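You operate a simulated robot arm through the tools that you are given. There is no shell and no other tool. Be economical: measure what you need, move in short steps, check, and stop when the job is done.

You run a simulated robot arm. Do the job below in one go: nothing can be reset, and whatever is moved stays where it is left.

TASK
Run the small lift up and down once at 6 bar.
Fine: shut the vent, open the air lever and set the pressure first.

The check looks at the end state, three seconds after you hand in, the way a careful person would. Anything else that was tipped, shoved, dropped, spilled or broken makes it a failure.

THE ROBOT
A 7-joint arm with a two-finger parallel gripper on a trunk, on a base that drives. Base frame: it is fixed to the floor where the robot stands at the start and does not move with it; the origin is under the middle of the robot, x ahead of it, y to its left, z up. Units: mm, rad, N and s.
With the tool pointing down near the work surface it reaches from about 100 to 820 mm from the robot's upright axis, wherever it stands. Its first joint turns from -2.897 to 2.897 rad. Places, roughly: grey desk down button [800, -400, 900]; grey desk forward button [800, -300, 900]; grey desk lock latch [700, -300, 700]; grey desk mode knob [1000, -200, 900]; grey desk mushroom button [700, -500, 900]; grey desk power switch [700, -400, 700]; grey desk reset button [700, -400, 900]; grey desk reverse button [800, -200, 900]; grey desk speed knob [1000, -500, 900]; grey desk start button [700, -200, 900]; grey desk stop button [700, -300, 900]; grey desk up button [800, -500, 900]; small lift [900, 500, 800]; upper conveyor air gauge [700, 200, 800]; upper conveyor air lever [700, 200, 600]; upper conveyor pressure knob [700, 0, 800]. Payload 1.57 kg.
The tool frame sits at the grasp point between the pads (the TCP): z along the fingers, y along the line on which they close. The tips reach 30 mm beyond it. Largest opening 110 mm; finger width 24, thickness 12; the body of the gripper, 48 by 112 mm, starts 78 mm behind the TCP.
Orientation is that of the tool frame in the base frame, as a unit quaternion [w, x, y, z]. With the fingers straight down and closing along the base's y, the tool's x points along the base's -x, its y along +y and its z along -z.

THE INTERFACE
- The arm moves only by the tool apply_moves. Its arguments are lists of equal length, an entry for each row: "dp": the shift along the tool's x, y, z in mm, a list of three; "turn": the turn, a rotation vector about the tool's x, y, z in rad, a list of three; "grip": the closure in counts, from 0 (fully open) to 255 (shut). In form: {"dp": [[tx, ty, tz], ...], "turn": [[rx, ry, rz], ...], "grip": [grip, ...]}. A call has 1 to 8 rows; each row is the pose to reach, as a shift and turn from the pose commanded when the call began, along the tool's axes at that moment. Rows are played at 5 a second. More than 50 mm and 0.15 rad between two rows, or a gripper value outside its range, and nothing of the call is played. A pose out of reach is approached as far as the arm can. The call stops where the force on the tool passes 40 N (or 10 N more than at its start, if that is more) or the arm is blocked; 0.2 s more then pass. Each finger travels about 108 mm/s and halts on what it meets, pressing with about 36 N; the grip force reading is that of the motor and also rises with nothing between the fingers. The clock runs only during rows and for 0.2 s after the last one: add rows that repeat a pose to give the fingers time. It gives the time, the measured TCP pose, the force on the tool (base axes), the opening and the grip force at its end, in the units of the frame above (readings bear some noise), with the torque about the TCP (base axes, N m) and any sound that the robot's microphone picked up.
- Cameras (640 x 400 px; columns grow to the right, rows downward): "scene" is now at [455.6, 150.9, 1467.6]; the picture's right is [-0.88, -0.48, 0.00], its down [-0.40, 0.73, -0.56] and it looks along [0.27, -0.49, -0.83] (base axes); focal length 214 px, centre (320, 200). "wrist" rides on the gripper at [70, 16, -141] in the tool frame; the picture's right is [-0.23, 0.97, 0.00], its down [-0.85, -0.20, -0.48] and it looks along [-0.47, -0.11, 0.88] (tool axes); focal length 222 px, centre (320, 200). There is no depth. A picture from a camera that has moved, and an enlarged one, comes with that camera's place and axes in the base frame and with its lens. The place of the scene camera against the robot may be out by one fixed shift of up to 25 mm in any direction.
- capture(camera): a new picture of that camera. No time passes.
- raise_lower(by): slides the trunk up (or, below 0, down) by that many mm; the arm and the scene camera ride with it, the base frame stays. It gives what a move gives, with no picture.
- steer(legs): drives the robot by 1 to 6 legs, each [ahead, left, turn to the left] in mm, mm and rad, along the robot's own axes; the way and the turn of a leg run together, so that a leg with both is an arc; at most 1500 mm and 3.142 rad a leg. The arm and the cameras ride along, it lands a little off, and it stops where it bumps. It gives what a move gives.
- aim_head(pan, tilt): turns the head with the scene camera to pan (to the left, within 1.798 rad either way) and tilt (down, from -0.506 to 1.204), counted from straight ahead of the robot. It gives what a move gives.
- close_up(camera, box): a new picture of the part [left, top, right, bottom] of that camera's present view, enlarged. No time passes.
- sign_off(): hands the job in; it is judged then, once.

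Work in short steps. Places have to be worked out from the pictures, the camera data and where the tool is seen: move nearer, look again, correct. Check each grasp and each placing, and mend what went wrong. You have 120 turns and 78 pictures in all, those below and enlarged ones among them. Open the gripper and draw the arm clear of the work before you hand the job in, unless the task says otherwise; then end with one line.

The tools are called after ">>>" as a command line: name --argument value ..., lists and objects as JSON in quotes. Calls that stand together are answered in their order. apply_moves: Moves the arm, as the interface text tells. Its arguments: {"type":"object","properties":{"dp":{"type":"array","items":{"type":"array","items":{"type":"number"}}},"turn":{"type":"array","items":{"type":"array","items":{"type":"number"}}},"grip":{"type":"array","items":{"type":"number"}}},"required":["dp","turn","grip"]} The other tools are called the same way: raise_lower (by) slides the trunk up or down; steer (legs) drives the base; aim_head (pan, tilt) turns the head that bears the scene camera; capture (camera) takes a picture; close_up (camera, box) takes an enlarged picture of a part of a camera's view; sign_off () hands the job in.

At the start:

```text
time: 0.0
tcp_pos: [480.7, -320.2, 1173.4]
tcp_rot: [-0.001, 0.0, 1.0, 0.0]
force: [0.7, -0.3, 0.2]
torque: [-0.02, 0.0, 0.01]
finger_gap: 109.8
grasp_force: 0.0
trunk travel left (down, up): [-525.0, 85.0]
robot x, y, heading: [-2.8, 1.1, 0.001]
head pan, tilt: [-1.073, 0.981]
```

scene: 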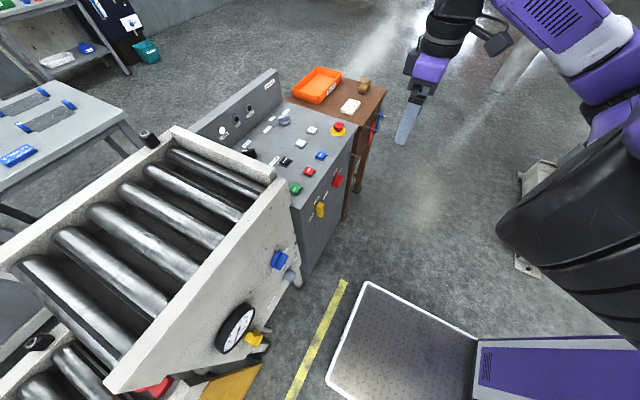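
wrist: 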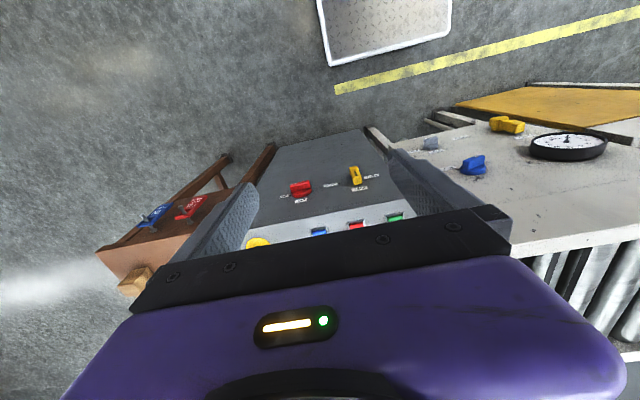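

I'll look at the conveyor, the lift, and the desk first with the head camera.

>>> close_up --camera "scene" --box '[180, 60, 400, 220]'

>>> close_up --camera "scene" --box '[160, 220, 320, 400]'

>>> aim_head --pan 0.3 --tilt 0.8

>>> capture --camera "scene"

```text
2.50 times, centred on (290, 140) of scene
camera zoom: at [455.6, 150.9, 1467.6], right [-0.88, -0.48, 0.0], down [-0.4, 0.73, -0.56], along [0.27, -0.49, -0.83], focal length 536 px, centre (395, 350)
```

zoom: 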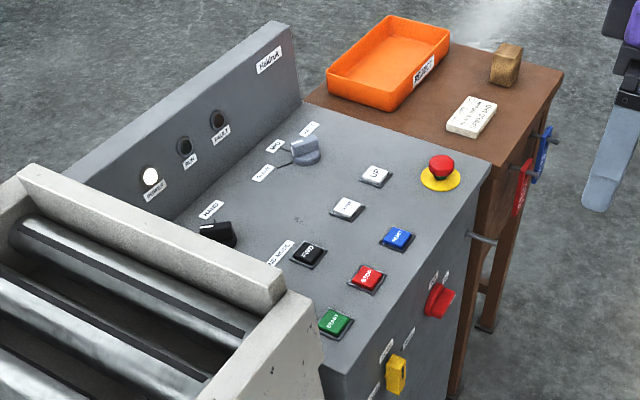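

```text
2.22 times, centred on (240, 310) of scene
camera zoom: at [455.6, 150.9, 1467.6], right [-0.88, -0.48, 0.0], down [-0.4, 0.73, -0.56], along [0.27, -0.49, -0.83], focal length 477 px, centre (498, -44)
```

zoom: 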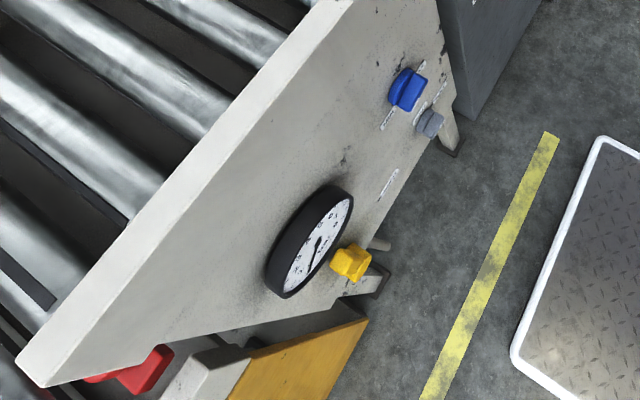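

```text
time: 1.5
tcp_pos: [480.5, -320.6, 1172.4]
tcp_rot: [0.0, 0.0, 1.0, 0.0]
force: [-0.8, 0.0, 0.8]
torque: [0.02, 0.02, 0.0]
finger_gap: 110.2
grasp_force: 0.0
trunk travel left (down, up): [-525.0, 85.0]
robot x, y, heading: [0.5, -0.8, 0.002]
head pan, tilt: [0.3, 0.799]
```

```text
73 pictures are left
camera scene: at [498.9, 237.0, 1481.4], right [0.29, -0.96, 0.0], down [-0.69, -0.21, -0.7], along [0.67, 0.21, -0.72], focal length 214 px, centre (320, 200)
```

scene: 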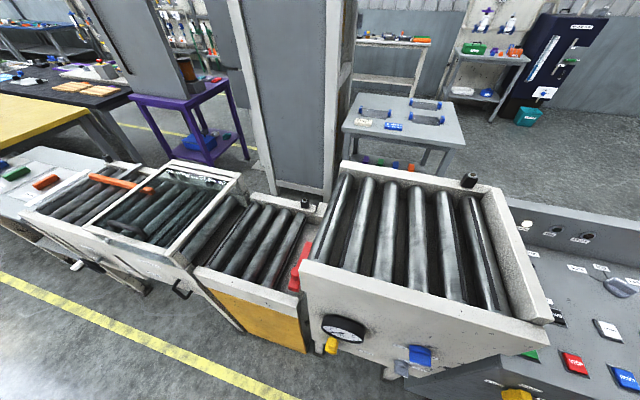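

The lift sits between the conveyors (yellow skirt). I need to read the labels on the desk and conveyor, so I'll aim the head at the desk and zoom.

>>> aim_head --pan -0.85 --tilt 0.95

>>> close_up --camera "scene" --box '[230, 80, 390, 180]'

>>> capture --camera "scene"

>>> close_up --camera "wrist" --box '[260, 120, 420, 220]'

>>> close_up --camera "wrist" --box '[400, 80, 640, 230]'

```text
time: 2.9
tcp_pos: [481.2, -320.5, 1173.7]
tcp_rot: [0.0, 0.0, 1.0, 0.0]
force: [-0.3, 0.2, 0.3]
torque: [0.0, -0.02, 0.04]
finger_gap: 109.9
grasp_force: 0.1
trunk travel left (down, up): [-525.0, 85.0]
robot x, y, heading: [2.4, 0.8, 0.002]
head pan, tilt: [-0.85, 0.949]
```

```text
4.00 times, centred on (310, 130) of scene
camera zoom: at [469.9, 158.6, 1469.9], right [-0.75, -0.66, 0.0], down [-0.54, 0.61, -0.58], along [0.38, -0.44, -0.81], focal length 858 px, centre (360, 480)
```

zoom: 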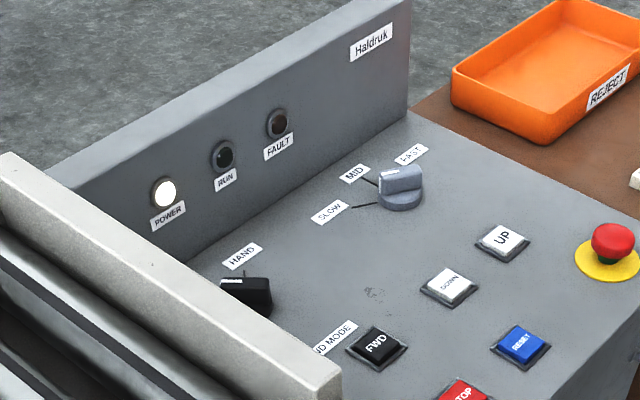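

```text
71 pictures are left
camera scene: at [469.9, 158.6, 1469.9], right [-0.75, -0.66, 0.0], down [-0.54, 0.61, -0.58], along [0.38, -0.44, -0.81], focal length 214 px, centre (320, 200)
```

scene: 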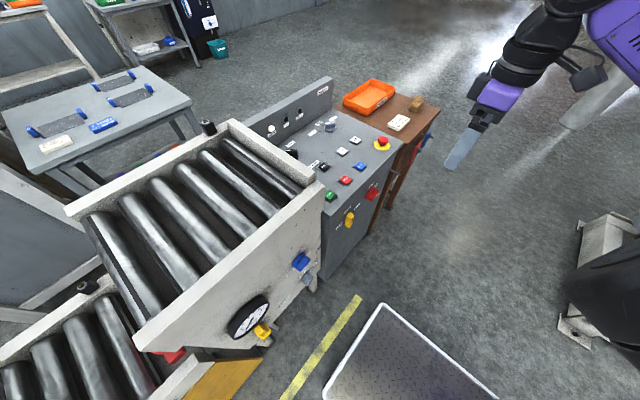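

```text
4.00 times, centred on (340, 170) of wrist
camera zoom: at [412.4, -304.9, 1315.6], right [0.23, 0.97, 0.0], down [0.85, -0.2, 0.48], along [0.47, -0.11, -0.88], focal length 888 px, centre (240, 320)
```

zoom: 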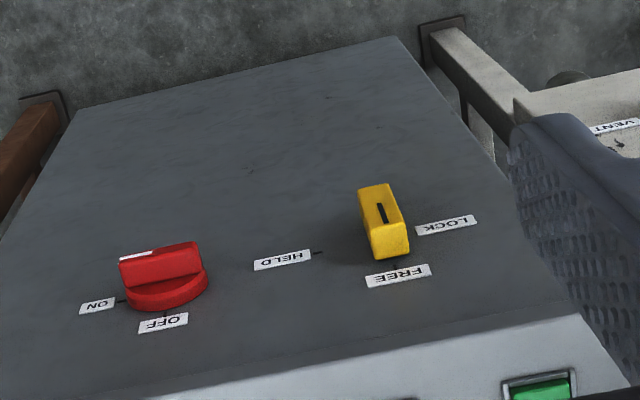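

```text
2.67 times, centred on (520, 155) of wrist
camera zoom: at [412.4, -304.9, 1315.6], right [0.23, 0.97, 0.0], down [0.85, -0.2, 0.48], along [0.47, -0.11, -0.88], focal length 592 px, centre (-213, 320)
```

zoom: 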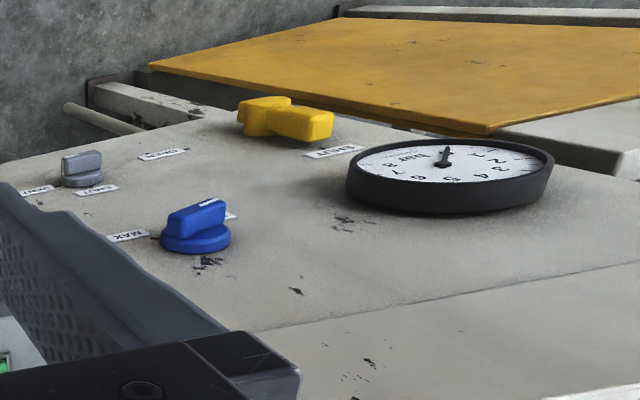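

Vent (grey), air lever (yellow), pressure knob (blue) and gauge are all on the conveyor's front face. I'll swing the arm over in front of that face while pitching the tool to horizontal.

>>> apply_moves --dp '[[0, 48, 0], [0, 96, 0], [0, 144, 0], [0, 192, 0], [0, 240, 0], [0, 288, 0], [0, 336, 0], [0, 380, 0]]' --turn '[[0, -0.14, 0], [0, -0.28, 0], [0, -0.42, 0], [0, -0.56, 0], [0, -0.7, 0], [0, -0.84, 0], [0, -0.98, 0], [0, -1.12, 0]]' --grip '[0, 0, 0, 0, 0, 0, 0, 0]'

>>> capture --camera "wrist"

```text
time: 4.7
tcp_pos: [460.7, -249.9, 1136.3]
tcp_rot: [0.532, -0.002, 0.847, 0.003]
force: [-1.2, 0.6, -0.1]
torque: [0.02, -0.02, 0.02]
finger_gap: 109.8
grasp_force: 0.1
out of reach, approached as far as the arm can: row 2, 3, 4, 5, 6, 7, 8
trunk travel left (down, up): [-525.0, 85.0]
robot x, y, heading: [-2.7, -2.2, -0.001]
head pan, tilt: [-0.85, 0.949]
```

```text
68 pictures are left
camera wrist: at [302.9, -235.6, 1136.7], right [0.09, 0.97, 0.21], down [-0.06, -0.2, 0.98], along [0.99, -0.1, 0.04], focal length 222 px, centre (320, 200)
```

wrist: 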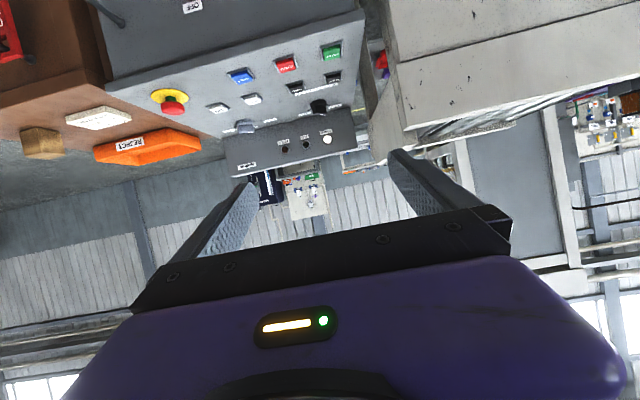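

The arm couldn't keep the y travel that high and close. I'll finish pitching to horizontal while coming down and ahead, still well short of the face.

>>> apply_moves --dp '[[27, 0, 30], [54, 0, 60], [82, 0, 90], [109, 0, 119]]' --turn '[[0, -0.11, 0], [0, -0.22, 0], [0, -0.33, 0], [0, -0.45, 0]]' --grip '[0, 0, 0, 0]'

```text
time: 5.7
tcp_pos: [520.6, -262.2, 987.7]
tcp_rot: [0.707, 0.003, 0.707, -0.003]
force: [4.2, 2.2, 0.4]
torque: [0.05, -0.03, -0.13]
finger_gap: 110.0
grasp_force: 0.1
out of reach, approached as far as the arm can: row 1, 2
trunk travel left (down, up): [-525.0, 85.0]
robot x, y, heading: [-2.3, 1.1, -0.0]
head pan, tilt: [-0.85, 0.949]
```

Horizontal now. Next I'll try shifting left along y at this height, staying at x≈520.

>>> apply_moves --dp '[[0, 45, 0], [0, 90, 0], [0, 135, 0], [0, 180, 0], [0, 225, 0], [0, 270, 0]]' --turn '[[0, 0, 0], [0, 0, 0], [0, 0, 0], [0, 0, 0], [0, 0, 0], [0, 0, 0]]' --grip '[0, 0, 0, 0, 0, 0]'

>>> capture --camera "wrist"

```text
time: 7.1
tcp_pos: [521.4, 5.0, 991.1]
tcp_rot: [0.707, 0.001, 0.707, 0.0]
force: [0.2, 0.0, -0.3]
torque: [-0.02, 0.02, -0.02]
finger_gap: 109.9
grasp_force: 0.0
trunk travel left (down, up): [-525.0, 85.0]
robot x, y, heading: [-0.6, 3.6, -0.006]
head pan, tilt: [-0.85, 0.949]
```

```text
67 pictures are left
camera wrist: at [381.1, 20.6, 920.7], right [0.0, 0.97, 0.23], down [-0.48, -0.2, 0.86], along [0.88, -0.11, 0.47], focal length 222 px, centre (320, 200)
```

wrist: 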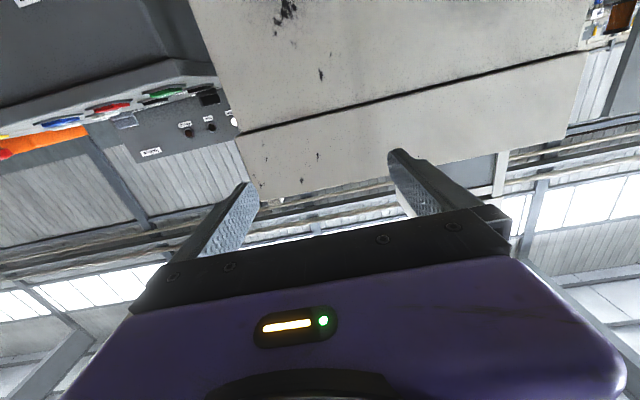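

I'll lower the trunk 200 mm so that both arm and head camera view the face better.

>>> raise_lower --by -200

>>> aim_head --pan -0.1 --tilt 1.1

>>> capture --camera "scene"

>>> capture --camera "wrist"

```text
time: 9.3
tcp_pos: [521.3, 5.7, 789.5]
tcp_rot: [0.707, 0.0, 0.708, 0.0]
force: [0.2, -0.5, 0.5]
torque: [-0.01, -0.01, 0.03]
finger_gap: 109.8
grasp_force: 0.2
trunk travel left (down, up): [-325.0, 285.0]
robot x, y, heading: [3.3, -0.1, -0.001]
head pan, tilt: [-0.85, 0.949]
```

```text
time: 10.4
tcp_pos: [521.7, 5.5, 789.3]
tcp_rot: [0.708, -0.001, 0.706, 0.001]
force: [-0.9, -0.4, -0.7]
torque: [-0.03, 0.0, -0.02]
finger_gap: 109.8
grasp_force: 0.2
trunk travel left (down, up): [-325.0, 285.0]
robot x, y, heading: [0.5, -0.6, 0.004]
head pan, tilt: [-0.099, 1.1]
```

```text
66 pictures are left
camera scene: at [484.6, 207.0, 1259.7], right [-0.1, -0.99, 0.0], down [-0.89, 0.09, -0.45], along [0.45, -0.05, -0.89], focal length 214 px, centre (320, 200)
```

scene: 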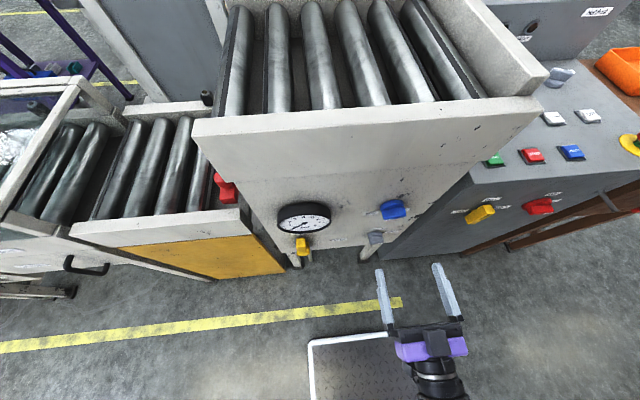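

```text
65 pictures are left
camera wrist: at [381.1, 20.7, 720.6], right [0.0, 0.97, 0.23], down [-0.48, -0.2, 0.86], along [0.88, -0.11, 0.47], focal length 222 px, centre (320, 200)
```

wrist: 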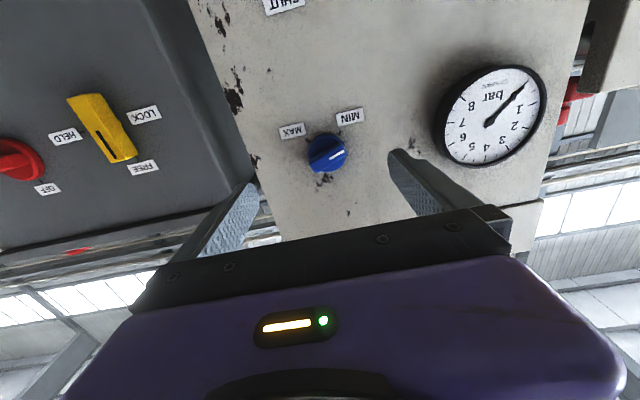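

The gauge reads 0, pressure knob at MIN, latch seemingly on FREE. I'll lower another 130 mm to see vent and air lever and get parallax.

>>> raise_lower --by -130

>>> capture --camera "wrist"

>>> close_up --camera "wrist" --box '[160, 0, 560, 170]'

```text
time: 11.9
tcp_pos: [521.0, 4.9, 660.6]
tcp_rot: [0.707, 0.0, 0.707, 0.0]
force: [-0.3, -0.2, -0.6]
torque: [0.0, -0.02, -0.02]
finger_gap: 110.0
grasp_force: 0.1
trunk travel left (down, up): [-195.0, 415.0]
robot x, y, heading: [-0.7, -2.0, -0.0]
head pan, tilt: [-0.099, 1.1]
```

```text
64 pictures are left
camera wrist: at [381.1, 20.7, 590.6], right [0.0, 0.97, 0.23], down [-0.48, -0.2, 0.86], along [0.88, -0.11, 0.47], focal length 222 px, centre (320, 200)
```

wrist: 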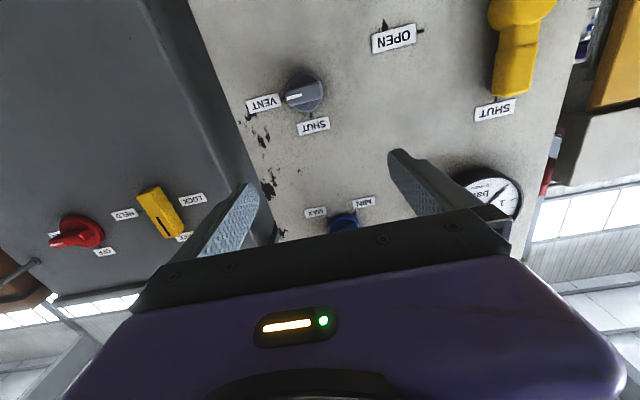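

```text
1.60 times, centred on (360, 85) of wrist
camera zoom: at [381.1, 20.7, 590.6], right [0.0, 0.97, 0.23], down [-0.48, -0.2, 0.86], along [0.88, -0.11, 0.47], focal length 355 px, centre (256, 384)
```

zoom: 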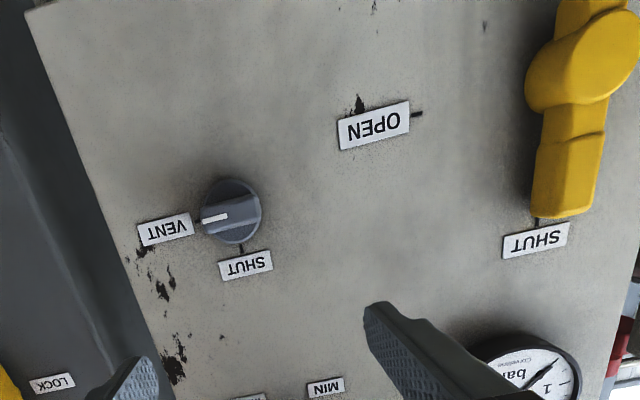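

Vent points to VENT (−y) and must go to SHUT (+z); I place its centre at about y −1, z 600, face x≈683. I'll turn the tool a quarter about its axis so the fingers can close on the knob's bar, and lower to z 600.

>>> apply_moves --dp '[[8, 0, 0], [16, 0, 0], [24, 0, 0], [32, 0, 0], [40, 0, 0], [48, 0, 0], [56, 0, 0], [61, -6, 0]]' --turn '[[0, 0, 0.14], [0, 0, 0.28], [0, 0, 0.42], [0, 0, 0.56], [0, 0, 0.7], [0, 0, 0.84], [0, 0, 0.98], [0, 0, 1.12]]' --grip '[80, 80, 80, 80, 80, 80, 80, 80]'

>>> apply_moves --dp '[[0, 0, 0], [0, 0, 0], [0, 0, 0], [0, 0, 0]]' --turn '[[0, 0, 0.12], [0, 0, 0.24], [0, 0, 0.36], [0, 0, 0.451]]' --grip '[80, 80, 80, 80]'

>>> capture --camera "wrist"

```text
time: 13.7
tcp_pos: [521.2, -2.0, 599.1]
tcp_rot: [0.598, 0.377, 0.599, 0.376]
force: [-0.3, 0.4, -0.3]
torque: [-0.04, -0.01, 0.01]
finger_gap: 75.7
grasp_force: 0.1
trunk travel left (down, up): [-195.0, 415.0]
robot x, y, heading: [-0.2, -3.8, 0.001]
head pan, tilt: [-0.099, 1.1]
```

```text
time: 14.7
tcp_pos: [522.1, -1.6, 598.5]
tcp_rot: [0.5, 0.5, 0.499, 0.5]
force: [0.1, -0.2, -0.5]
torque: [-0.02, 0.01, 0.01]
finger_gap: 75.7
grasp_force: 0.0
trunk travel left (down, up): [-195.0, 415.0]
robot x, y, heading: [-3.5, -0.4, 0.002]
head pan, tilt: [-0.099, 1.1]
```

```text
62 pictures are left
camera wrist: at [381.0, 68.0, 616.0], right [0.0, -0.23, 0.97], down [-0.48, -0.85, -0.2], along [0.88, -0.47, -0.11], focal length 222 px, centre (320, 200)
```

wrist: 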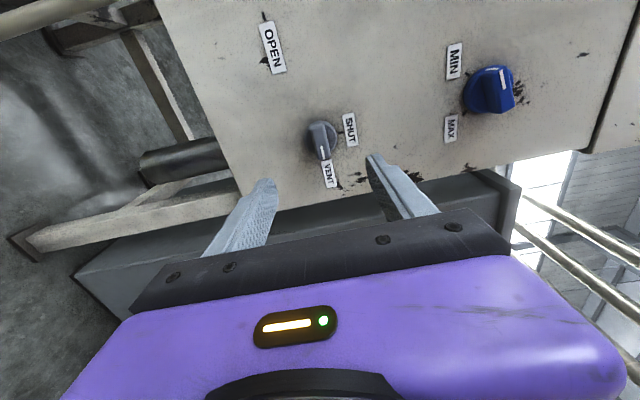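

Triangulation agrees: vent at y≈3, z≈602. I'll advance to tips about 20 mm short of the face and look.

>>> apply_moves --dp '[[1, 1, 40], [3, 2, 80], [4, 3, 105]]' --turn '[[0, 0, 0], [0, 0, 0], [0, 0, 0]]' --grip '[80, 80, 80]'

>>> close_up --camera "wrist" --box '[200, 60, 520, 260]'

```text
time: 15.5
tcp_pos: [626.9, 3.3, 601.2]
tcp_rot: [0.5, 0.501, 0.5, 0.5]
force: [0.1, -0.4, -0.3]
torque: [-0.01, 0.04, 0.0]
finger_gap: 75.4
grasp_force: 0.0
trunk travel left (down, up): [-195.0, 415.0]
robot x, y, heading: [6.3, -2.1, -0.002]
head pan, tilt: [-0.099, 1.1]
```

```text
2.00 times, centred on (360, 160) of wrist
camera zoom: at [486.8, 73.1, 618.2], right [0.0, -0.23, 0.97], down [-0.48, -0.86, -0.2], along [0.88, -0.47, -0.11], focal length 444 px, centre (240, 280)
```

zoom: 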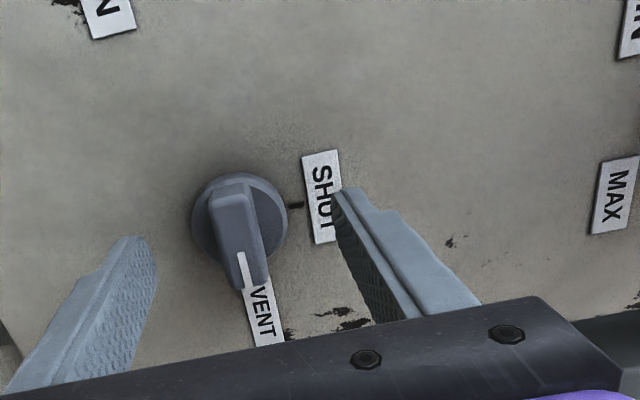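

Aligned with the knob bar between the fingers. Advance 18 mm and close gently.

>>> apply_moves --dp '[[0, 0, 9], [0, 0, 18], [0, 0, 18], [0, 0, 18], [0, 0, 18]]' --turn '[[0, 0, 0], [0, 0, 0], [0, 0, 0], [0, 0, 0], [0, 0, 0]]' --grip '[80, 80, 180, 255, 255]'

>>> close_up --camera "wrist" --box '[200, 60, 520, 260]'

```text
time: 16.7
tcp_pos: [644.6, 2.7, 600.1]
tcp_rot: [0.5, 0.5, 0.501, 0.499]
force: [5.1, 0.7, -8.9]
torque: [0.01, 0.24, 0.09]
finger_gap: 39.8
grasp_force: 45.2
trunk travel left (down, up): [-195.0, 415.0]
robot x, y, heading: [-0.5, 2.0, 0.0]
head pan, tilt: [-0.099, 1.1]
```

```text
2.00 times, centred on (360, 160) of wrist
camera zoom: at [503.6, 71.9, 617.5], right [0.0, -0.23, 0.97], down [-0.48, -0.86, -0.2], along [0.88, -0.47, -0.11], focal length 444 px, centre (240, 280)
```

zoom: 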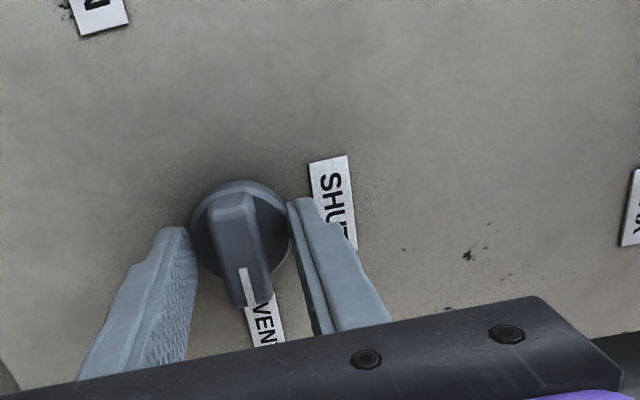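

The fingers closed on the round base (40 mm). I'd rather hold the bar: open, back out 10 mm, close again.

>>> apply_moves --dp '[[0, 0, 0], [0, 0, -10], [0, 0, -10], [0, 0, -10], [0, 0, -10]]' --turn '[[0, 0, 0], [0, 0, 0], [0, 0, 0], [0, 0, 0], [0, 0, 0]]' --grip '[130, 130, 200, 255, 255]'

>>> close_up --camera "wrist" --box '[200, 60, 520, 260]'

```text
time: 17.9
tcp_pos: [634.7, 3.6, 599.8]
tcp_rot: [0.499, 0.501, 0.501, 0.499]
force: [1.9, 0.6, -16.4]
torque: [0.02, 0.16, -0.31]
finger_gap: 17.8
grasp_force: 32.9
trunk travel left (down, up): [-195.0, 415.0]
robot x, y, heading: [-2.7, -0.7, 0.004]
head pan, tilt: [-0.099, 1.1]
```

```text
2.00 times, centred on (360, 160) of wrist
camera zoom: at [493.8, 72.7, 617.8], right [0.0, -0.23, 0.97], down [-0.48, -0.85, -0.2], along [0.88, -0.47, -0.11], focal length 444 px, centre (240, 280)
```

zoom: 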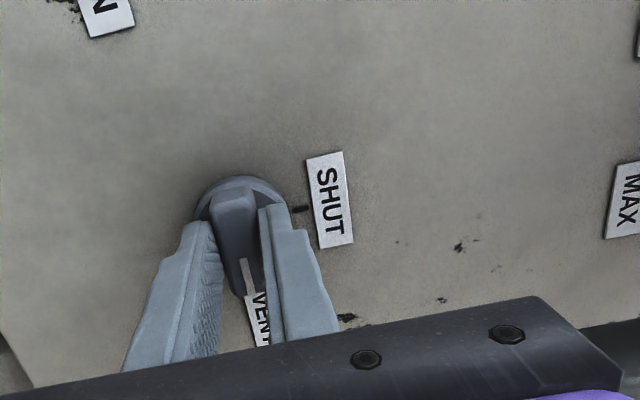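

Good hold on the bar. Turn −90° about the tool axis, with a small 2 mm easing in z against the side force.

>>> apply_moves --dp '[[0, -2, 0], [0, -2, 0], [0, -2, 0], [0, -2, 0], [0, -2, 0], [0, -2, 0], [0, -2, 0]]' --turn '[[0, 0, -0.13], [0, 0, -0.26], [0, 0, -0.39], [0, 0, -0.52], [0, 0, -0.65], [0, 0, -0.78], [0, 0, -0.8]]' --grip '[255, 255, 255, 255, 255, 255, 255]'

>>> apply_moves --dp '[[0, 0, 0], [0, 0, 0], [0, 0, 0], [0, 0, 0], [0, 0, 0], [0, 0, 0], [0, 0, 0]]' --turn '[[0, 0, -0.13], [0, 0, -0.26], [0, 0, -0.39], [0, 0, -0.52], [0, 0, -0.65], [0, 0, -0.77], [0, 0, -0.77]]' --grip '[255, 255, 255, 255, 255, 255, 255]'

>>> capture --camera "wrist"

```text
time: 19.5
tcp_pos: [634.8, 2.2, 597.2]
tcp_rot: [0.654, 0.268, 0.656, 0.263]
force: [5.9, -7.2, -29.5]
torque: [0.08, -0.06, -0.55]
finger_gap: 17.7
grasp_force: 32.2
trunk travel left (down, up): [-195.0, 415.0]
robot x, y, heading: [3.0, -0.5, 0.005]
head pan, tilt: [-0.099, 1.1]
```

```text
time: 21.1
tcp_pos: [636.1, 1.3, 596.8]
tcp_rot: [0.705, 0.003, 0.709, -0.004]
force: [-1.2, -17.6, -28.0]
torque: [0.11, 0.47, -0.07]
finger_gap: 17.9
grasp_force: 33.0
trunk travel left (down, up): [-195.0, 415.0]
robot x, y, heading: [1.1, 1.6, -0.003]
head pan, tilt: [-0.099, 1.1]
```

```text
58 pictures are left
camera wrist: at [493.5, 17.1, 529.2], right [0.01, 0.97, 0.23], down [-0.48, -0.2, 0.86], along [0.88, -0.11, 0.46], focal length 222 px, centre (320, 200)
```

wrist: 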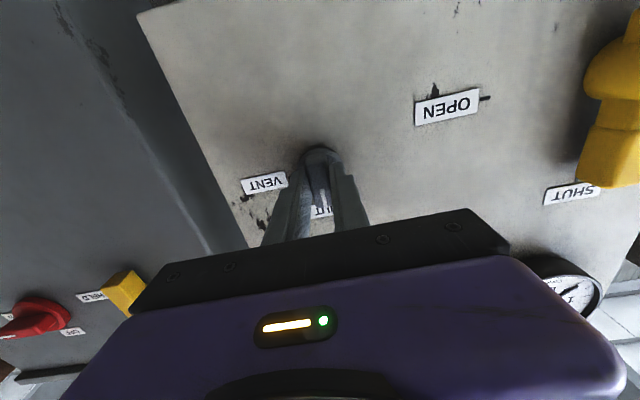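

The knob appears turned upward. Release, back off straight and check it.

>>> apply_moves --dp '[[0, 0, 0], [0, 0, 0], [0, 0, -45], [0, 0, -90], [0, 0, -115]]' --turn '[[0, 0, 0], [0, 0, 0], [0, 0, 0], [0, 0, 0], [0, 0, 0]]' --grip '[120, 80, 80, 80, 80]'

>>> close_up --camera "wrist" --box '[160, 0, 640, 240]'

```text
time: 22.3
tcp_pos: [519.9, 4.5, 599.2]
tcp_rot: [0.707, 0.0, 0.707, 0.001]
force: [1.4, -0.2, -0.2]
torque: [-0.02, -0.03, 0.03]
finger_gap: 75.8
grasp_force: 0.1
trunk travel left (down, up): [-195.0, 415.0]
robot x, y, heading: [2.9, -3.2, 0.003]
head pan, tilt: [-0.099, 1.1]
```

```text
1.33 times, centred on (400, 120) of wrist
camera zoom: at [378.8, 19.7, 530.6], right [0.0, 0.97, 0.23], down [-0.48, -0.2, 0.85], along [0.88, -0.11, 0.47], focal length 296 px, centre (213, 307)
```

zoom: 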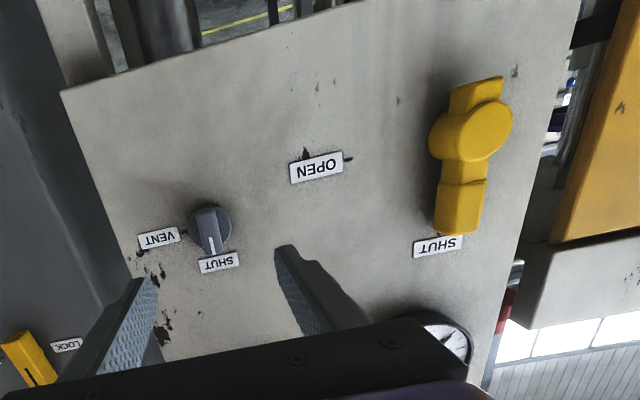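

Vent is at SHUT. Now move in front of the air lever handle (y≈217, z≈630) and look for its depth.

>>> apply_moves --dp '[[-6, 43, 0], [-12, 86, 0], [-18, 129, 0], [-24, 172, 0], [-30, 212, 0]]' --turn '[[0, 0, 0], [0, 0, 0], [0, 0, 0], [0, 0, 0], [0, 0, 0]]' --grip '[60, 60, 60, 60, 60]'

>>> capture --camera "wrist"

>>> capture --camera "scene"

```text
time: 23.5
tcp_pos: [522.0, 215.5, 630.9]
tcp_rot: [0.707, 0.001, 0.707, 0.0]
force: [0.5, 0.7, 0.5]
torque: [-0.02, -0.04, -0.01]
finger_gap: 84.1
grasp_force: 0.0
trunk travel left (down, up): [-195.0, 415.0]
robot x, y, heading: [-0.8, -0.8, 0.004]
head pan, tilt: [-0.099, 1.1]
```

```text
56 pictures are left
camera wrist: at [380.4, 231.1, 561.7], right [0.0, 0.97, 0.23], down [-0.48, -0.2, 0.86], along [0.88, -0.11, 0.47], focal length 222 px, centre (320, 200)
```

wrist: 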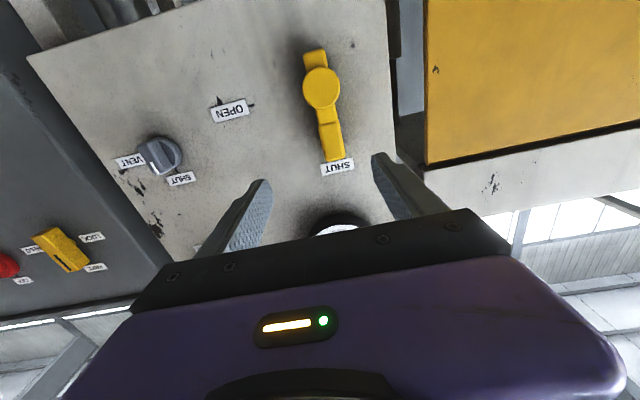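

```text
55 pictures are left
camera scene: at [484.7, 206.9, 1129.6], right [-0.1, -0.99, 0.0], down [-0.89, 0.09, -0.45], along [0.45, -0.05, -0.89], focal length 214 px, centre (320, 200)
```

scene: 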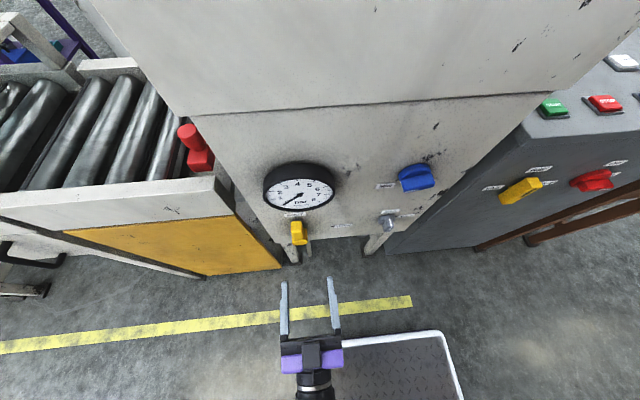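

Triangulating: hub at about (668, 230, 571), handle top near z≈650. Align at y≈228, z≈635 and advance, then look.

>>> apply_moves --dp '[[-2, 6, 40], [-4, 12, 80], [-4, 12, 100]]' --turn '[[0, 0, 0], [0, 0, 0], [0, 0, 0]]' --grip '[60, 60, 60]'

>>> close_up --camera "wrist" --box '[200, 40, 520, 240]'

```text
time: 24.3
tcp_pos: [620.6, 225.7, 634.5]
tcp_rot: [0.707, 0.0, 0.707, 0.001]
force: [-0.3, 0.3, -0.7]
torque: [0.03, 0.01, 0.0]
finger_gap: 84.0
grasp_force: 0.1
trunk travel left (down, up): [-195.0, 415.0]
robot x, y, heading: [1.6, -2.5, -0.007]
head pan, tilt: [-0.099, 1.1]
```

```text
2.00 times, centred on (360, 140) of wrist
camera zoom: at [479.9, 242.4, 566.0], right [0.0, 0.97, 0.23], down [-0.48, -0.2, 0.86], along [0.88, -0.11, 0.47], focal length 444 px, centre (240, 320)
```

zoom: 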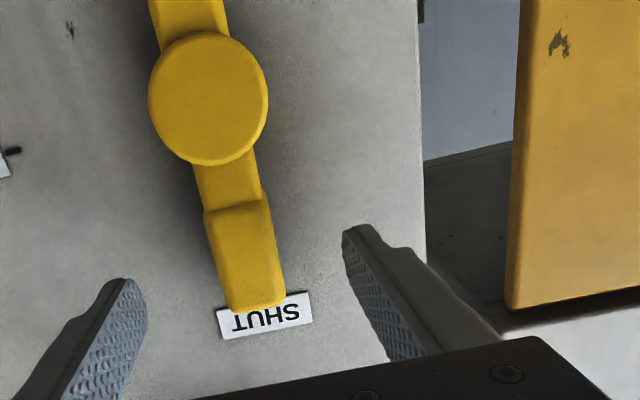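

Handle is between the fingers, slightly to +y. Shift 3 mm, advance 22 mm and close.

>>> apply_moves --dp '[[2, 3, 11], [2, 3, 22], [2, 3, 22], [2, 3, 22], [2, 3, 22]]' --turn '[[0, 0, 0], [0, 0, 0], [0, 0, 0], [0, 0, 0], [0, 0, 0]]' --grip '[60, 60, 160, 230, 230]'

>>> close_up --camera "wrist" --box '[200, 40, 520, 240]'

```text
time: 25.5
tcp_pos: [642.7, 230.5, 632.2]
tcp_rot: [0.707, 0.0, 0.707, 0.001]
force: [1.8, 1.1, -0.6]
torque: [0.06, 0.01, 0.11]
finger_gap: 26.6
grasp_force: 37.9
trunk travel left (down, up): [-195.0, 415.0]
robot x, y, heading: [0.2, -0.6, 0.005]
head pan, tilt: [-0.099, 1.1]
```

```text
2.00 times, centred on (360, 140) of wrist
camera zoom: at [501.6, 246.0, 563.2], right [0.0, 0.97, 0.23], down [-0.48, -0.2, 0.86], along [0.88, -0.11, 0.47], focal length 444 px, centre (240, 320)
```

zoom: 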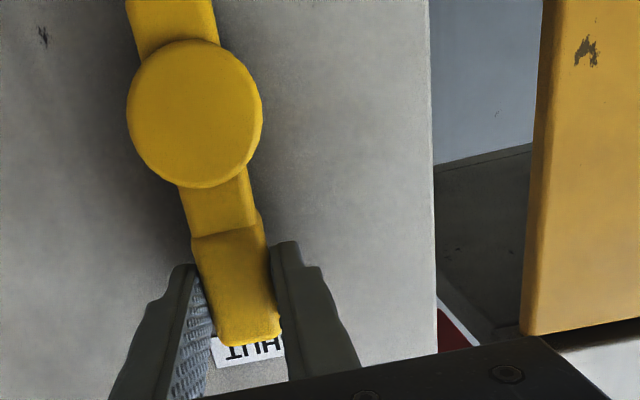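

Firm hold on the handle (26.6 mm). Now swing it toward OPEN (−y) on an arc of radius 62 mm about the hub at (230, 570).

>>> apply_moves --dp '[[0.5, -8, 0], [2.1, -15.9, 0], [4.7, -23.6, 0], [8.2, -30.8, 0], [12.6, -37.5, 0], [17.9, -43.6, 0], [23.9, -48.9, 0], [30.6, -53.5, 0]]' --turn '[[0, 0, 0.13], [0, 0, 0.26], [0, 0, 0.39], [0, 0, 0.52], [0, 0, 0.65], [0, 0, 0.78], [0, 0, 0.91], [0, 0, 1.04]]' --grip '[255, 255, 255, 255, 255, 255, 255, 255]'

```text
time: 27.3
tcp_pos: [641.4, 177.4, 600.8]
tcp_rot: [0.613, 0.352, 0.613, 0.353]
force: [-1.4, 5.9, 5.3]
torque: [0.44, -0.52, -0.31]
finger_gap: 26.9
grasp_force: 37.9
trunk travel left (down, up): [-195.0, 415.0]
robot x, y, heading: [0.4, -1.8, -0.006]
head pan, tilt: [-0.099, 1.1]
```

Moves freely; finish the remaining arc.

>>> apply_moves --dp '[[0.5, -8, 0], [2.1, -15.9, 0], [4.7, -23.6, 0], [8.8, -31.9, 0], [8.8, -31.9, 0]]' --turn '[[0, 0, 0.13], [0, 0, 0.26], [0, 0, 0.39], [0, 0, 0.54], [0, 0, 0.54]]' --grip '[255, 255, 255, 255, 255]'

>>> capture --camera "wrist"

```text
time: 28.5
tcp_pos: [641.9, 169.0, 569.8]
tcp_rot: [0.496, 0.502, 0.498, 0.504]
force: [2.4, 10.3, 14.3]
torque: [-0.56, 0.28, 0.58]
finger_gap: 26.6
grasp_force: 37.1
trunk travel left (down, up): [-195.0, 415.0]
robot x, y, heading: [0.4, 2.2, -0.001]
head pan, tilt: [-0.099, 1.1]
```

```text
52 pictures are left
camera wrist: at [501.4, 236.9, 586.8], right [0.0, -0.24, 0.97], down [-0.48, -0.85, -0.21], along [0.88, -0.46, -0.11], focal length 222 px, centre (320, 200)
```

wrist: 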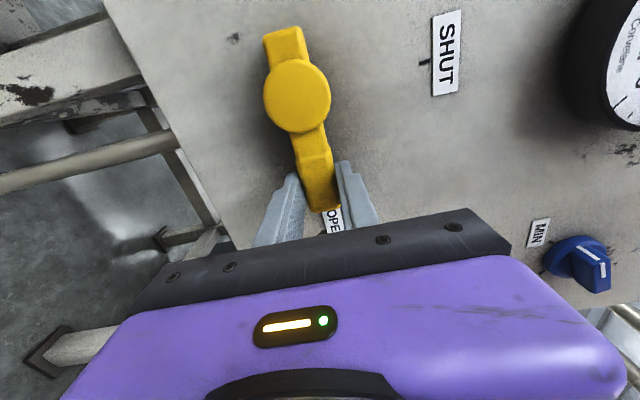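

Lever is at OPEN. Release, back off, then travel to in front of the pressure knob (y≈9, z≈804).

>>> apply_moves --dp '[[0, 0, 0], [0, 0, 0], [0, 0, -45], [0, 0, -90], [0, 0, -120]]' --turn '[[0, 0, 0], [0, 0, 0], [0, 0, 0], [0, 0, 0], [0, 0, 0]]' --grip '[120, 60, 60, 60, 60]'

>>> apply_moves --dp '[[-27, 39, 0], [-54, 78, 0], [-81, 117, 0], [-107, 156, 0], [-134, 195, 0], [-160, 234, 0]]' --turn '[[0, 0, 0], [0, 0, 0], [0, 0, 0], [0, 0, 0], [0, 0, 0], [0, 0, 0]]' --grip '[60, 60, 60, 60, 60, 60]'

>>> capture --camera "wrist"

>>> capture --camera "scene"

```text
time: 29.7
tcp_pos: [521.5, 169.8, 568.7]
tcp_rot: [0.498, 0.502, 0.497, 0.503]
force: [-0.7, 0.3, -0.3]
torque: [-0.01, -0.02, -0.04]
finger_gap: 84.2
grasp_force: 0.1
trunk travel left (down, up): [-195.0, 415.0]
robot x, y, heading: [1.3, 0.1, -0.005]
head pan, tilt: [-0.099, 1.1]
```

```text
time: 31.1
tcp_pos: [514.5, 14.0, 740.7]
tcp_rot: [0.498, 0.502, 0.497, 0.503]
force: [-0.8, 0.4, 0.8]
torque: [0.01, -0.01, -0.01]
finger_gap: 84.2
grasp_force: 0.1
out of reach, approached as far as the arm can: row 5, 6
trunk travel left (down, up): [-195.0, 415.0]
robot x, y, heading: [-1.4, -1.5, 0.001]
head pan, tilt: [-0.099, 1.1]
```

```text
51 pictures are left
camera wrist: at [373.9, 83.6, 758.8], right [0.0, -0.24, 0.97], down [-0.48, -0.85, -0.21], along [0.88, -0.47, -0.11], focal length 222 px, centre (320, 200)
```

wrist: 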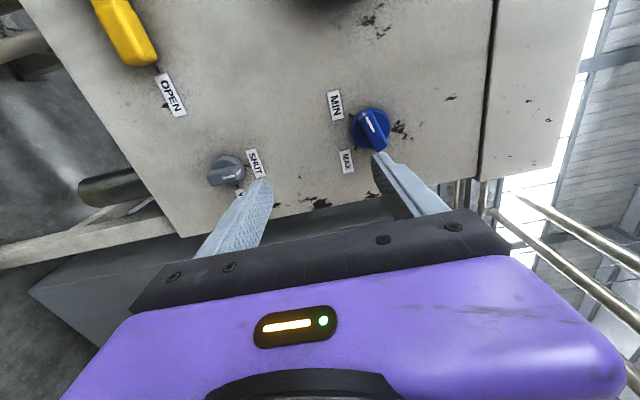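

```text
50 pictures are left
camera scene: at [484.6, 207.1, 1129.7], right [-0.1, -1.0, 0.0], down [-0.89, 0.09, -0.45], along [0.45, -0.05, -0.89], focal length 214 px, centre (320, 200)
```

scene: 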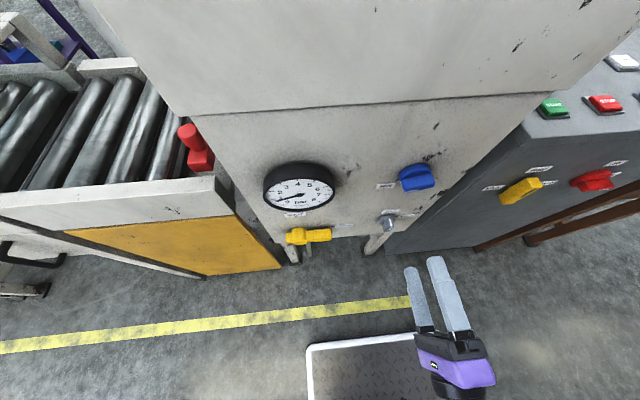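

Raise the trunk 62 mm to bring the tool level with the pressure knob, then zoom on knob and gauge.

>>> raise_lower --by 62

>>> close_up --camera "wrist" --box '[220, 60, 460, 210]'

>>> close_up --camera "scene" --box '[240, 130, 460, 270]'

```text
time: 32.2
tcp_pos: [513.1, 14.5, 802.3]
tcp_rot: [0.498, 0.502, 0.497, 0.503]
force: [-0.3, 0.0, 0.2]
torque: [0.03, 0.02, 0.0]
finger_gap: 84.3
grasp_force: 0.0
trunk travel left (down, up): [-257.0, 353.0]
robot x, y, heading: [2.4, -1.6, -0.0]
head pan, tilt: [-0.099, 1.1]
```

```text
2.67 times, centred on (340, 135) of wrist
camera zoom: at [373.9, 83.8, 820.4], right [0.0, -0.24, 0.97], down [-0.48, -0.85, -0.21], along [0.88, -0.46, -0.11], focal length 592 px, centre (267, 373)
```

zoom: 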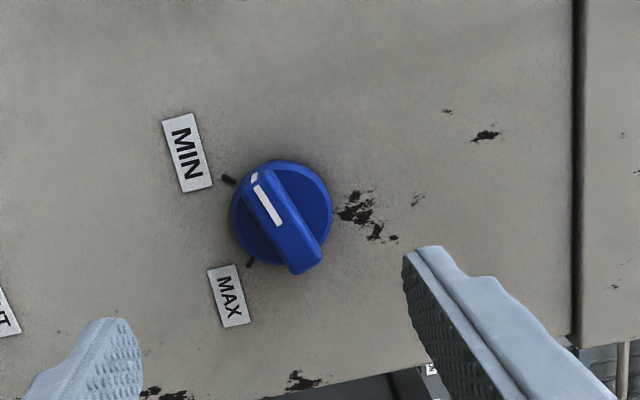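

```text
2.86 times, centred on (350, 200) of scene
camera zoom: at [484.6, 207.1, 1191.6], right [-0.1, -1.0, 0.0], down [-0.89, 0.09, -0.45], along [0.45, -0.05, -0.89], focal length 613 px, centre (234, 200)
```

zoom: 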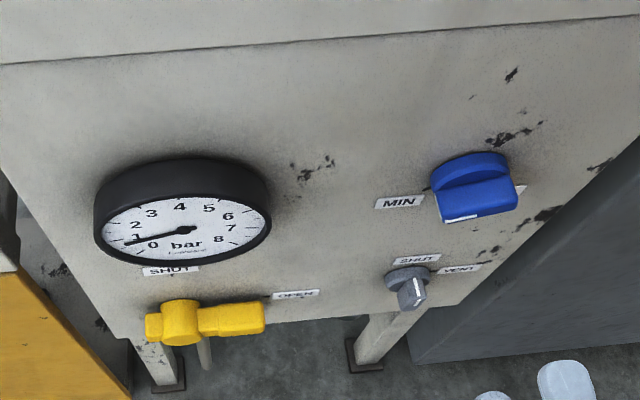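

Gauge ≈0.7 bar; knob pointer sits ~28° past MIN and must go clockwise. Knob centre ≈(y 10, z 809). I'll rotate the tool −0.3 rad to suit the bar and approach.

>>> apply_moves --dp '[[-2, 3, 0], [-4, 7, 0], [-4, 7, 40], [-4, 7, 80], [-4, 7, 112]]' --turn '[[0, 0, -0.15], [0, 0, -0.3], [0, 0, -0.3], [0, 0, -0.3], [0, 0, -0.3]]' --grip '[60, 60, 60, 60, 60]'

>>> close_up --camera "wrist" --box '[200, 60, 520, 260]'

```text
time: 33.4
tcp_pos: [623.6, 10.5, 809.8]
tcp_rot: [0.569, 0.421, 0.565, 0.424]
force: [0.6, -0.2, 0.0]
torque: [-0.05, 0.0, -0.01]
finger_gap: 84.2
grasp_force: 0.1
out of reach, approached as far as the arm can: row 2, 3, 4
trunk travel left (down, up): [-257.0, 353.0]
robot x, y, heading: [2.7, -1.6, 0.001]
head pan, tilt: [-0.099, 1.1]
```

```text
2.00 times, centred on (360, 160) of wrist
camera zoom: at [484.7, 81.7, 806.3], right [-0.01, 0.06, 1.0], down [-0.48, -0.88, 0.05], along [0.88, -0.48, 0.03], focal length 444 px, centre (240, 280)
```

zoom: 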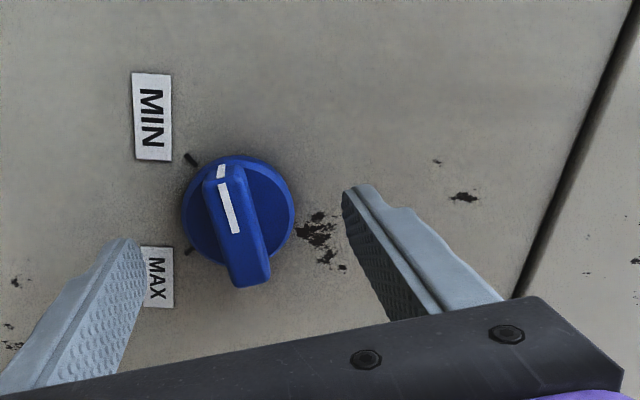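

Well aligned. Advance 11 mm, close on the bar.

>>> apply_moves --dp '[[0, 0, 6], [0, 0, 11], [0, 0, 11], [0, 0, 11], [0, 0, 11]]' --turn '[[0, 0, 0], [0, 0, 0], [0, 0, 0], [0, 0, 0], [0, 0, 0]]' --grip '[60, 60, 160, 255, 255]'

>>> apply_moves --dp '[[0, 0, 0], [0, 0, 0], [0, 0, 0], [0, 0, 0], [0, 0, 0], [0, 0, 0], [0, 0, 0], [0, 0, 0]]' --turn '[[0, 0, 0.13], [0, 0, 0.26], [0, 0, 0.39], [0, 0, 0.52], [0, 0, 0.65], [0, 0, 0.78], [0, 0, 0.91], [0, 0, 1.04]]' --grip '[255, 255, 255, 255, 255, 255, 255, 255]'

>>> close_up --camera "scene" --box '[240, 130, 460, 270]'

```text
time: 34.6
tcp_pos: [635.0, 10.6, 811.1]
tcp_rot: [0.567, 0.423, 0.567, 0.423]
force: [4.0, -0.3, -6.9]
torque: [-0.02, 0.09, -0.15]
finger_gap: 18.0
grasp_force: 32.5
trunk travel left (down, up): [-257.0, 353.0]
robot x, y, heading: [-2.2, -2.4, -0.001]
head pan, tilt: [-0.099, 1.1]
```

```text
time: 36.4
tcp_pos: [636.8, 10.6, 810.1]
tcp_rot: [0.282, 0.648, 0.281, 0.649]
force: [-28.7, -0.3, -7.5]
torque: [-0.01, 0.28, 0.21]
finger_gap: 18.2
grasp_force: 32.8
trunk travel left (down, up): [-257.0, 353.0]
robot x, y, heading: [-1.0, -2.2, 0.002]
head pan, tilt: [-0.099, 1.1]
```

```text
2.86 times, centred on (350, 200) of scene
camera zoom: at [484.2, 207.0, 1191.8], right [-0.1, -0.99, 0.0], down [-0.89, 0.09, -0.45], along [0.45, -0.05, -0.89], focal length 613 px, centre (234, 200)
```

zoom: 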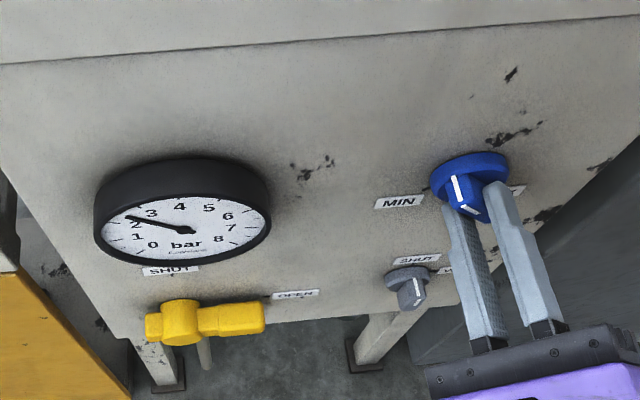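

Gauge is ≈2.4 bar after 60°, so about 130° more is needed. Release, back off, rotate the tool back half a turn (bar is symmetrical) and regrip.

>>> apply_moves --dp '[[0, 0, -2], [0, 0, -2], [0, 0, -40], [0, 0, -60]]' --turn '[[0, 0, 0], [0, 0, 0], [0, 0, 0], [0, 0, 0]]' --grip '[120, 60, 60, 60]'

>>> apply_moves --dp '[[0, 0, 0], [0, 0, 0], [0, 0, 0], [0, 0, 0], [0, 0, 0], [0, 0, 0], [0, 0, 0], [0, 0, 0]]' --turn '[[0, 0, -0.14], [0, 0, -0.28], [0, 0, -0.42], [0, 0, -0.56], [0, 0, -0.7], [0, 0, -0.84], [0, 0, -0.98], [0, 0, -1.12]]' --grip '[60, 60, 60, 60, 60, 60, 60, 60]'

>>> apply_moves --dp '[[0, 0, 0], [0, 0, 0], [0, 0, 0], [0, 0, 0], [0, 0, 0], [0, 0, 0], [0, 0, 0], [0, 0, 0]]' --turn '[[0, 0, -0.14], [0, 0, -0.28], [0, 0, -0.42], [0, 0, -0.56], [0, 0, -0.7], [0, 0, -0.84], [0, 0, -0.98], [0, 0, -1.12]]' --grip '[60, 60, 60, 60, 60, 60, 60, 60]'

>>> apply_moves --dp '[[0, 0, 0], [0, 0, 0], [0, 0, 0], [0, 0, 0], [0, 0, 0], [0, 0, 0], [0, 0, 0]]' --turn '[[0, 0, -0.14], [0, 0, -0.28], [0, 0, -0.42], [0, 0, -0.56], [0, 0, -0.7], [0, 0, -0.84], [0, 0, -0.9]]' --grip '[60, 60, 60, 60, 60, 60, 60]'

>>> close_up --camera "wrist" --box '[200, 40, 520, 240]'

>>> close_up --camera "scene" --box '[240, 130, 460, 270]'

```text
time: 37.4
tcp_pos: [578.8, 10.5, 802.0]
tcp_rot: [0.284, 0.647, 0.28, 0.65]
force: [-0.1, -0.9, 0.2]
torque: [-0.02, 0.0, -0.03]
finger_gap: 84.5
grasp_force: 0.0
out of reach, approached as far as the arm can: row 3, 4
trunk travel left (down, up): [-257.0, 353.0]
robot x, y, heading: [-1.6, -2.7, -0.003]
head pan, tilt: [-0.099, 1.1]
```

```text
time: 39.2
tcp_pos: [578.9, 11.2, 799.6]
tcp_rot: [0.584, 0.399, 0.584, 0.4]
force: [0.2, 0.0, 0.1]
torque: [0.02, -0.01, -0.01]
finger_gap: 84.2
grasp_force: 0.2
trunk travel left (down, up): [-257.0, 353.0]
robot x, y, heading: [0.6, -0.6, 0.001]
head pan, tilt: [-0.099, 1.1]
```

```text
time: 41.0
tcp_pos: [577.5, 12.2, 799.9]
tcp_rot: [0.707, 0.028, 0.706, 0.027]
force: [-0.2, -0.4, 0.3]
torque: [-0.03, 0.01, -0.02]
finger_gap: 84.0
grasp_force: 0.1
trunk travel left (down, up): [-257.0, 353.0]
robot x, y, heading: [0.6, 1.1, -0.002]
head pan, tilt: [-0.099, 1.1]
```

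```text
time: 42.6
tcp_pos: [578.1, 10.5, 800.3]
tcp_rot: [0.649, -0.281, 0.648, -0.282]
force: [-0.6, 0.1, 0.5]
torque: [-0.03, -0.01, 0.01]
finger_gap: 84.1
grasp_force: 0.0
trunk travel left (down, up): [-257.0, 353.0]
robot x, y, heading: [-0.3, -1.6, -0.001]
head pan, tilt: [-0.099, 1.1]
```

```text
2.00 times, centred on (360, 140) of wrist
camera zoom: at [437.7, -29.3, 741.1], right [0.0, 0.83, -0.56], down [-0.48, 0.49, 0.73], along [0.88, 0.27, 0.4], focal length 444 px, centre (240, 320)
```

zoom: 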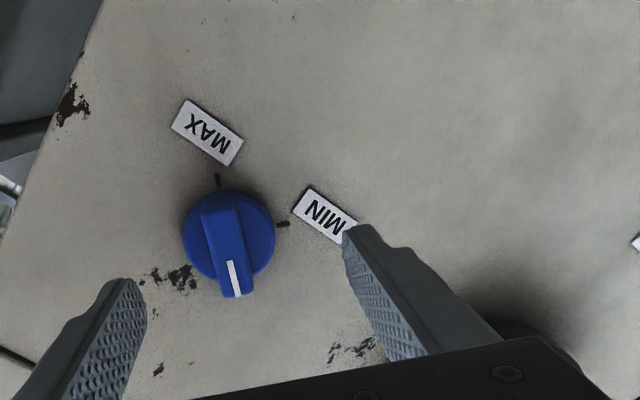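

```text
2.86 times, centred on (350, 200) of scene
camera zoom: at [484.6, 207.1, 1191.7], right [-0.1, -1.0, 0.0], down [-0.89, 0.09, -0.45], along [0.45, -0.05, -0.89], focal length 613 px, centre (234, 200)
```

zoom: 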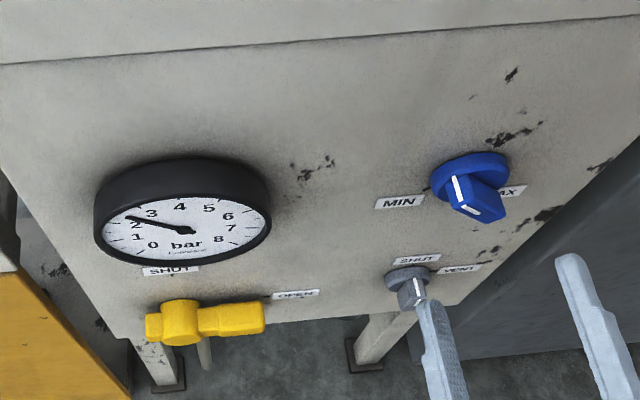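

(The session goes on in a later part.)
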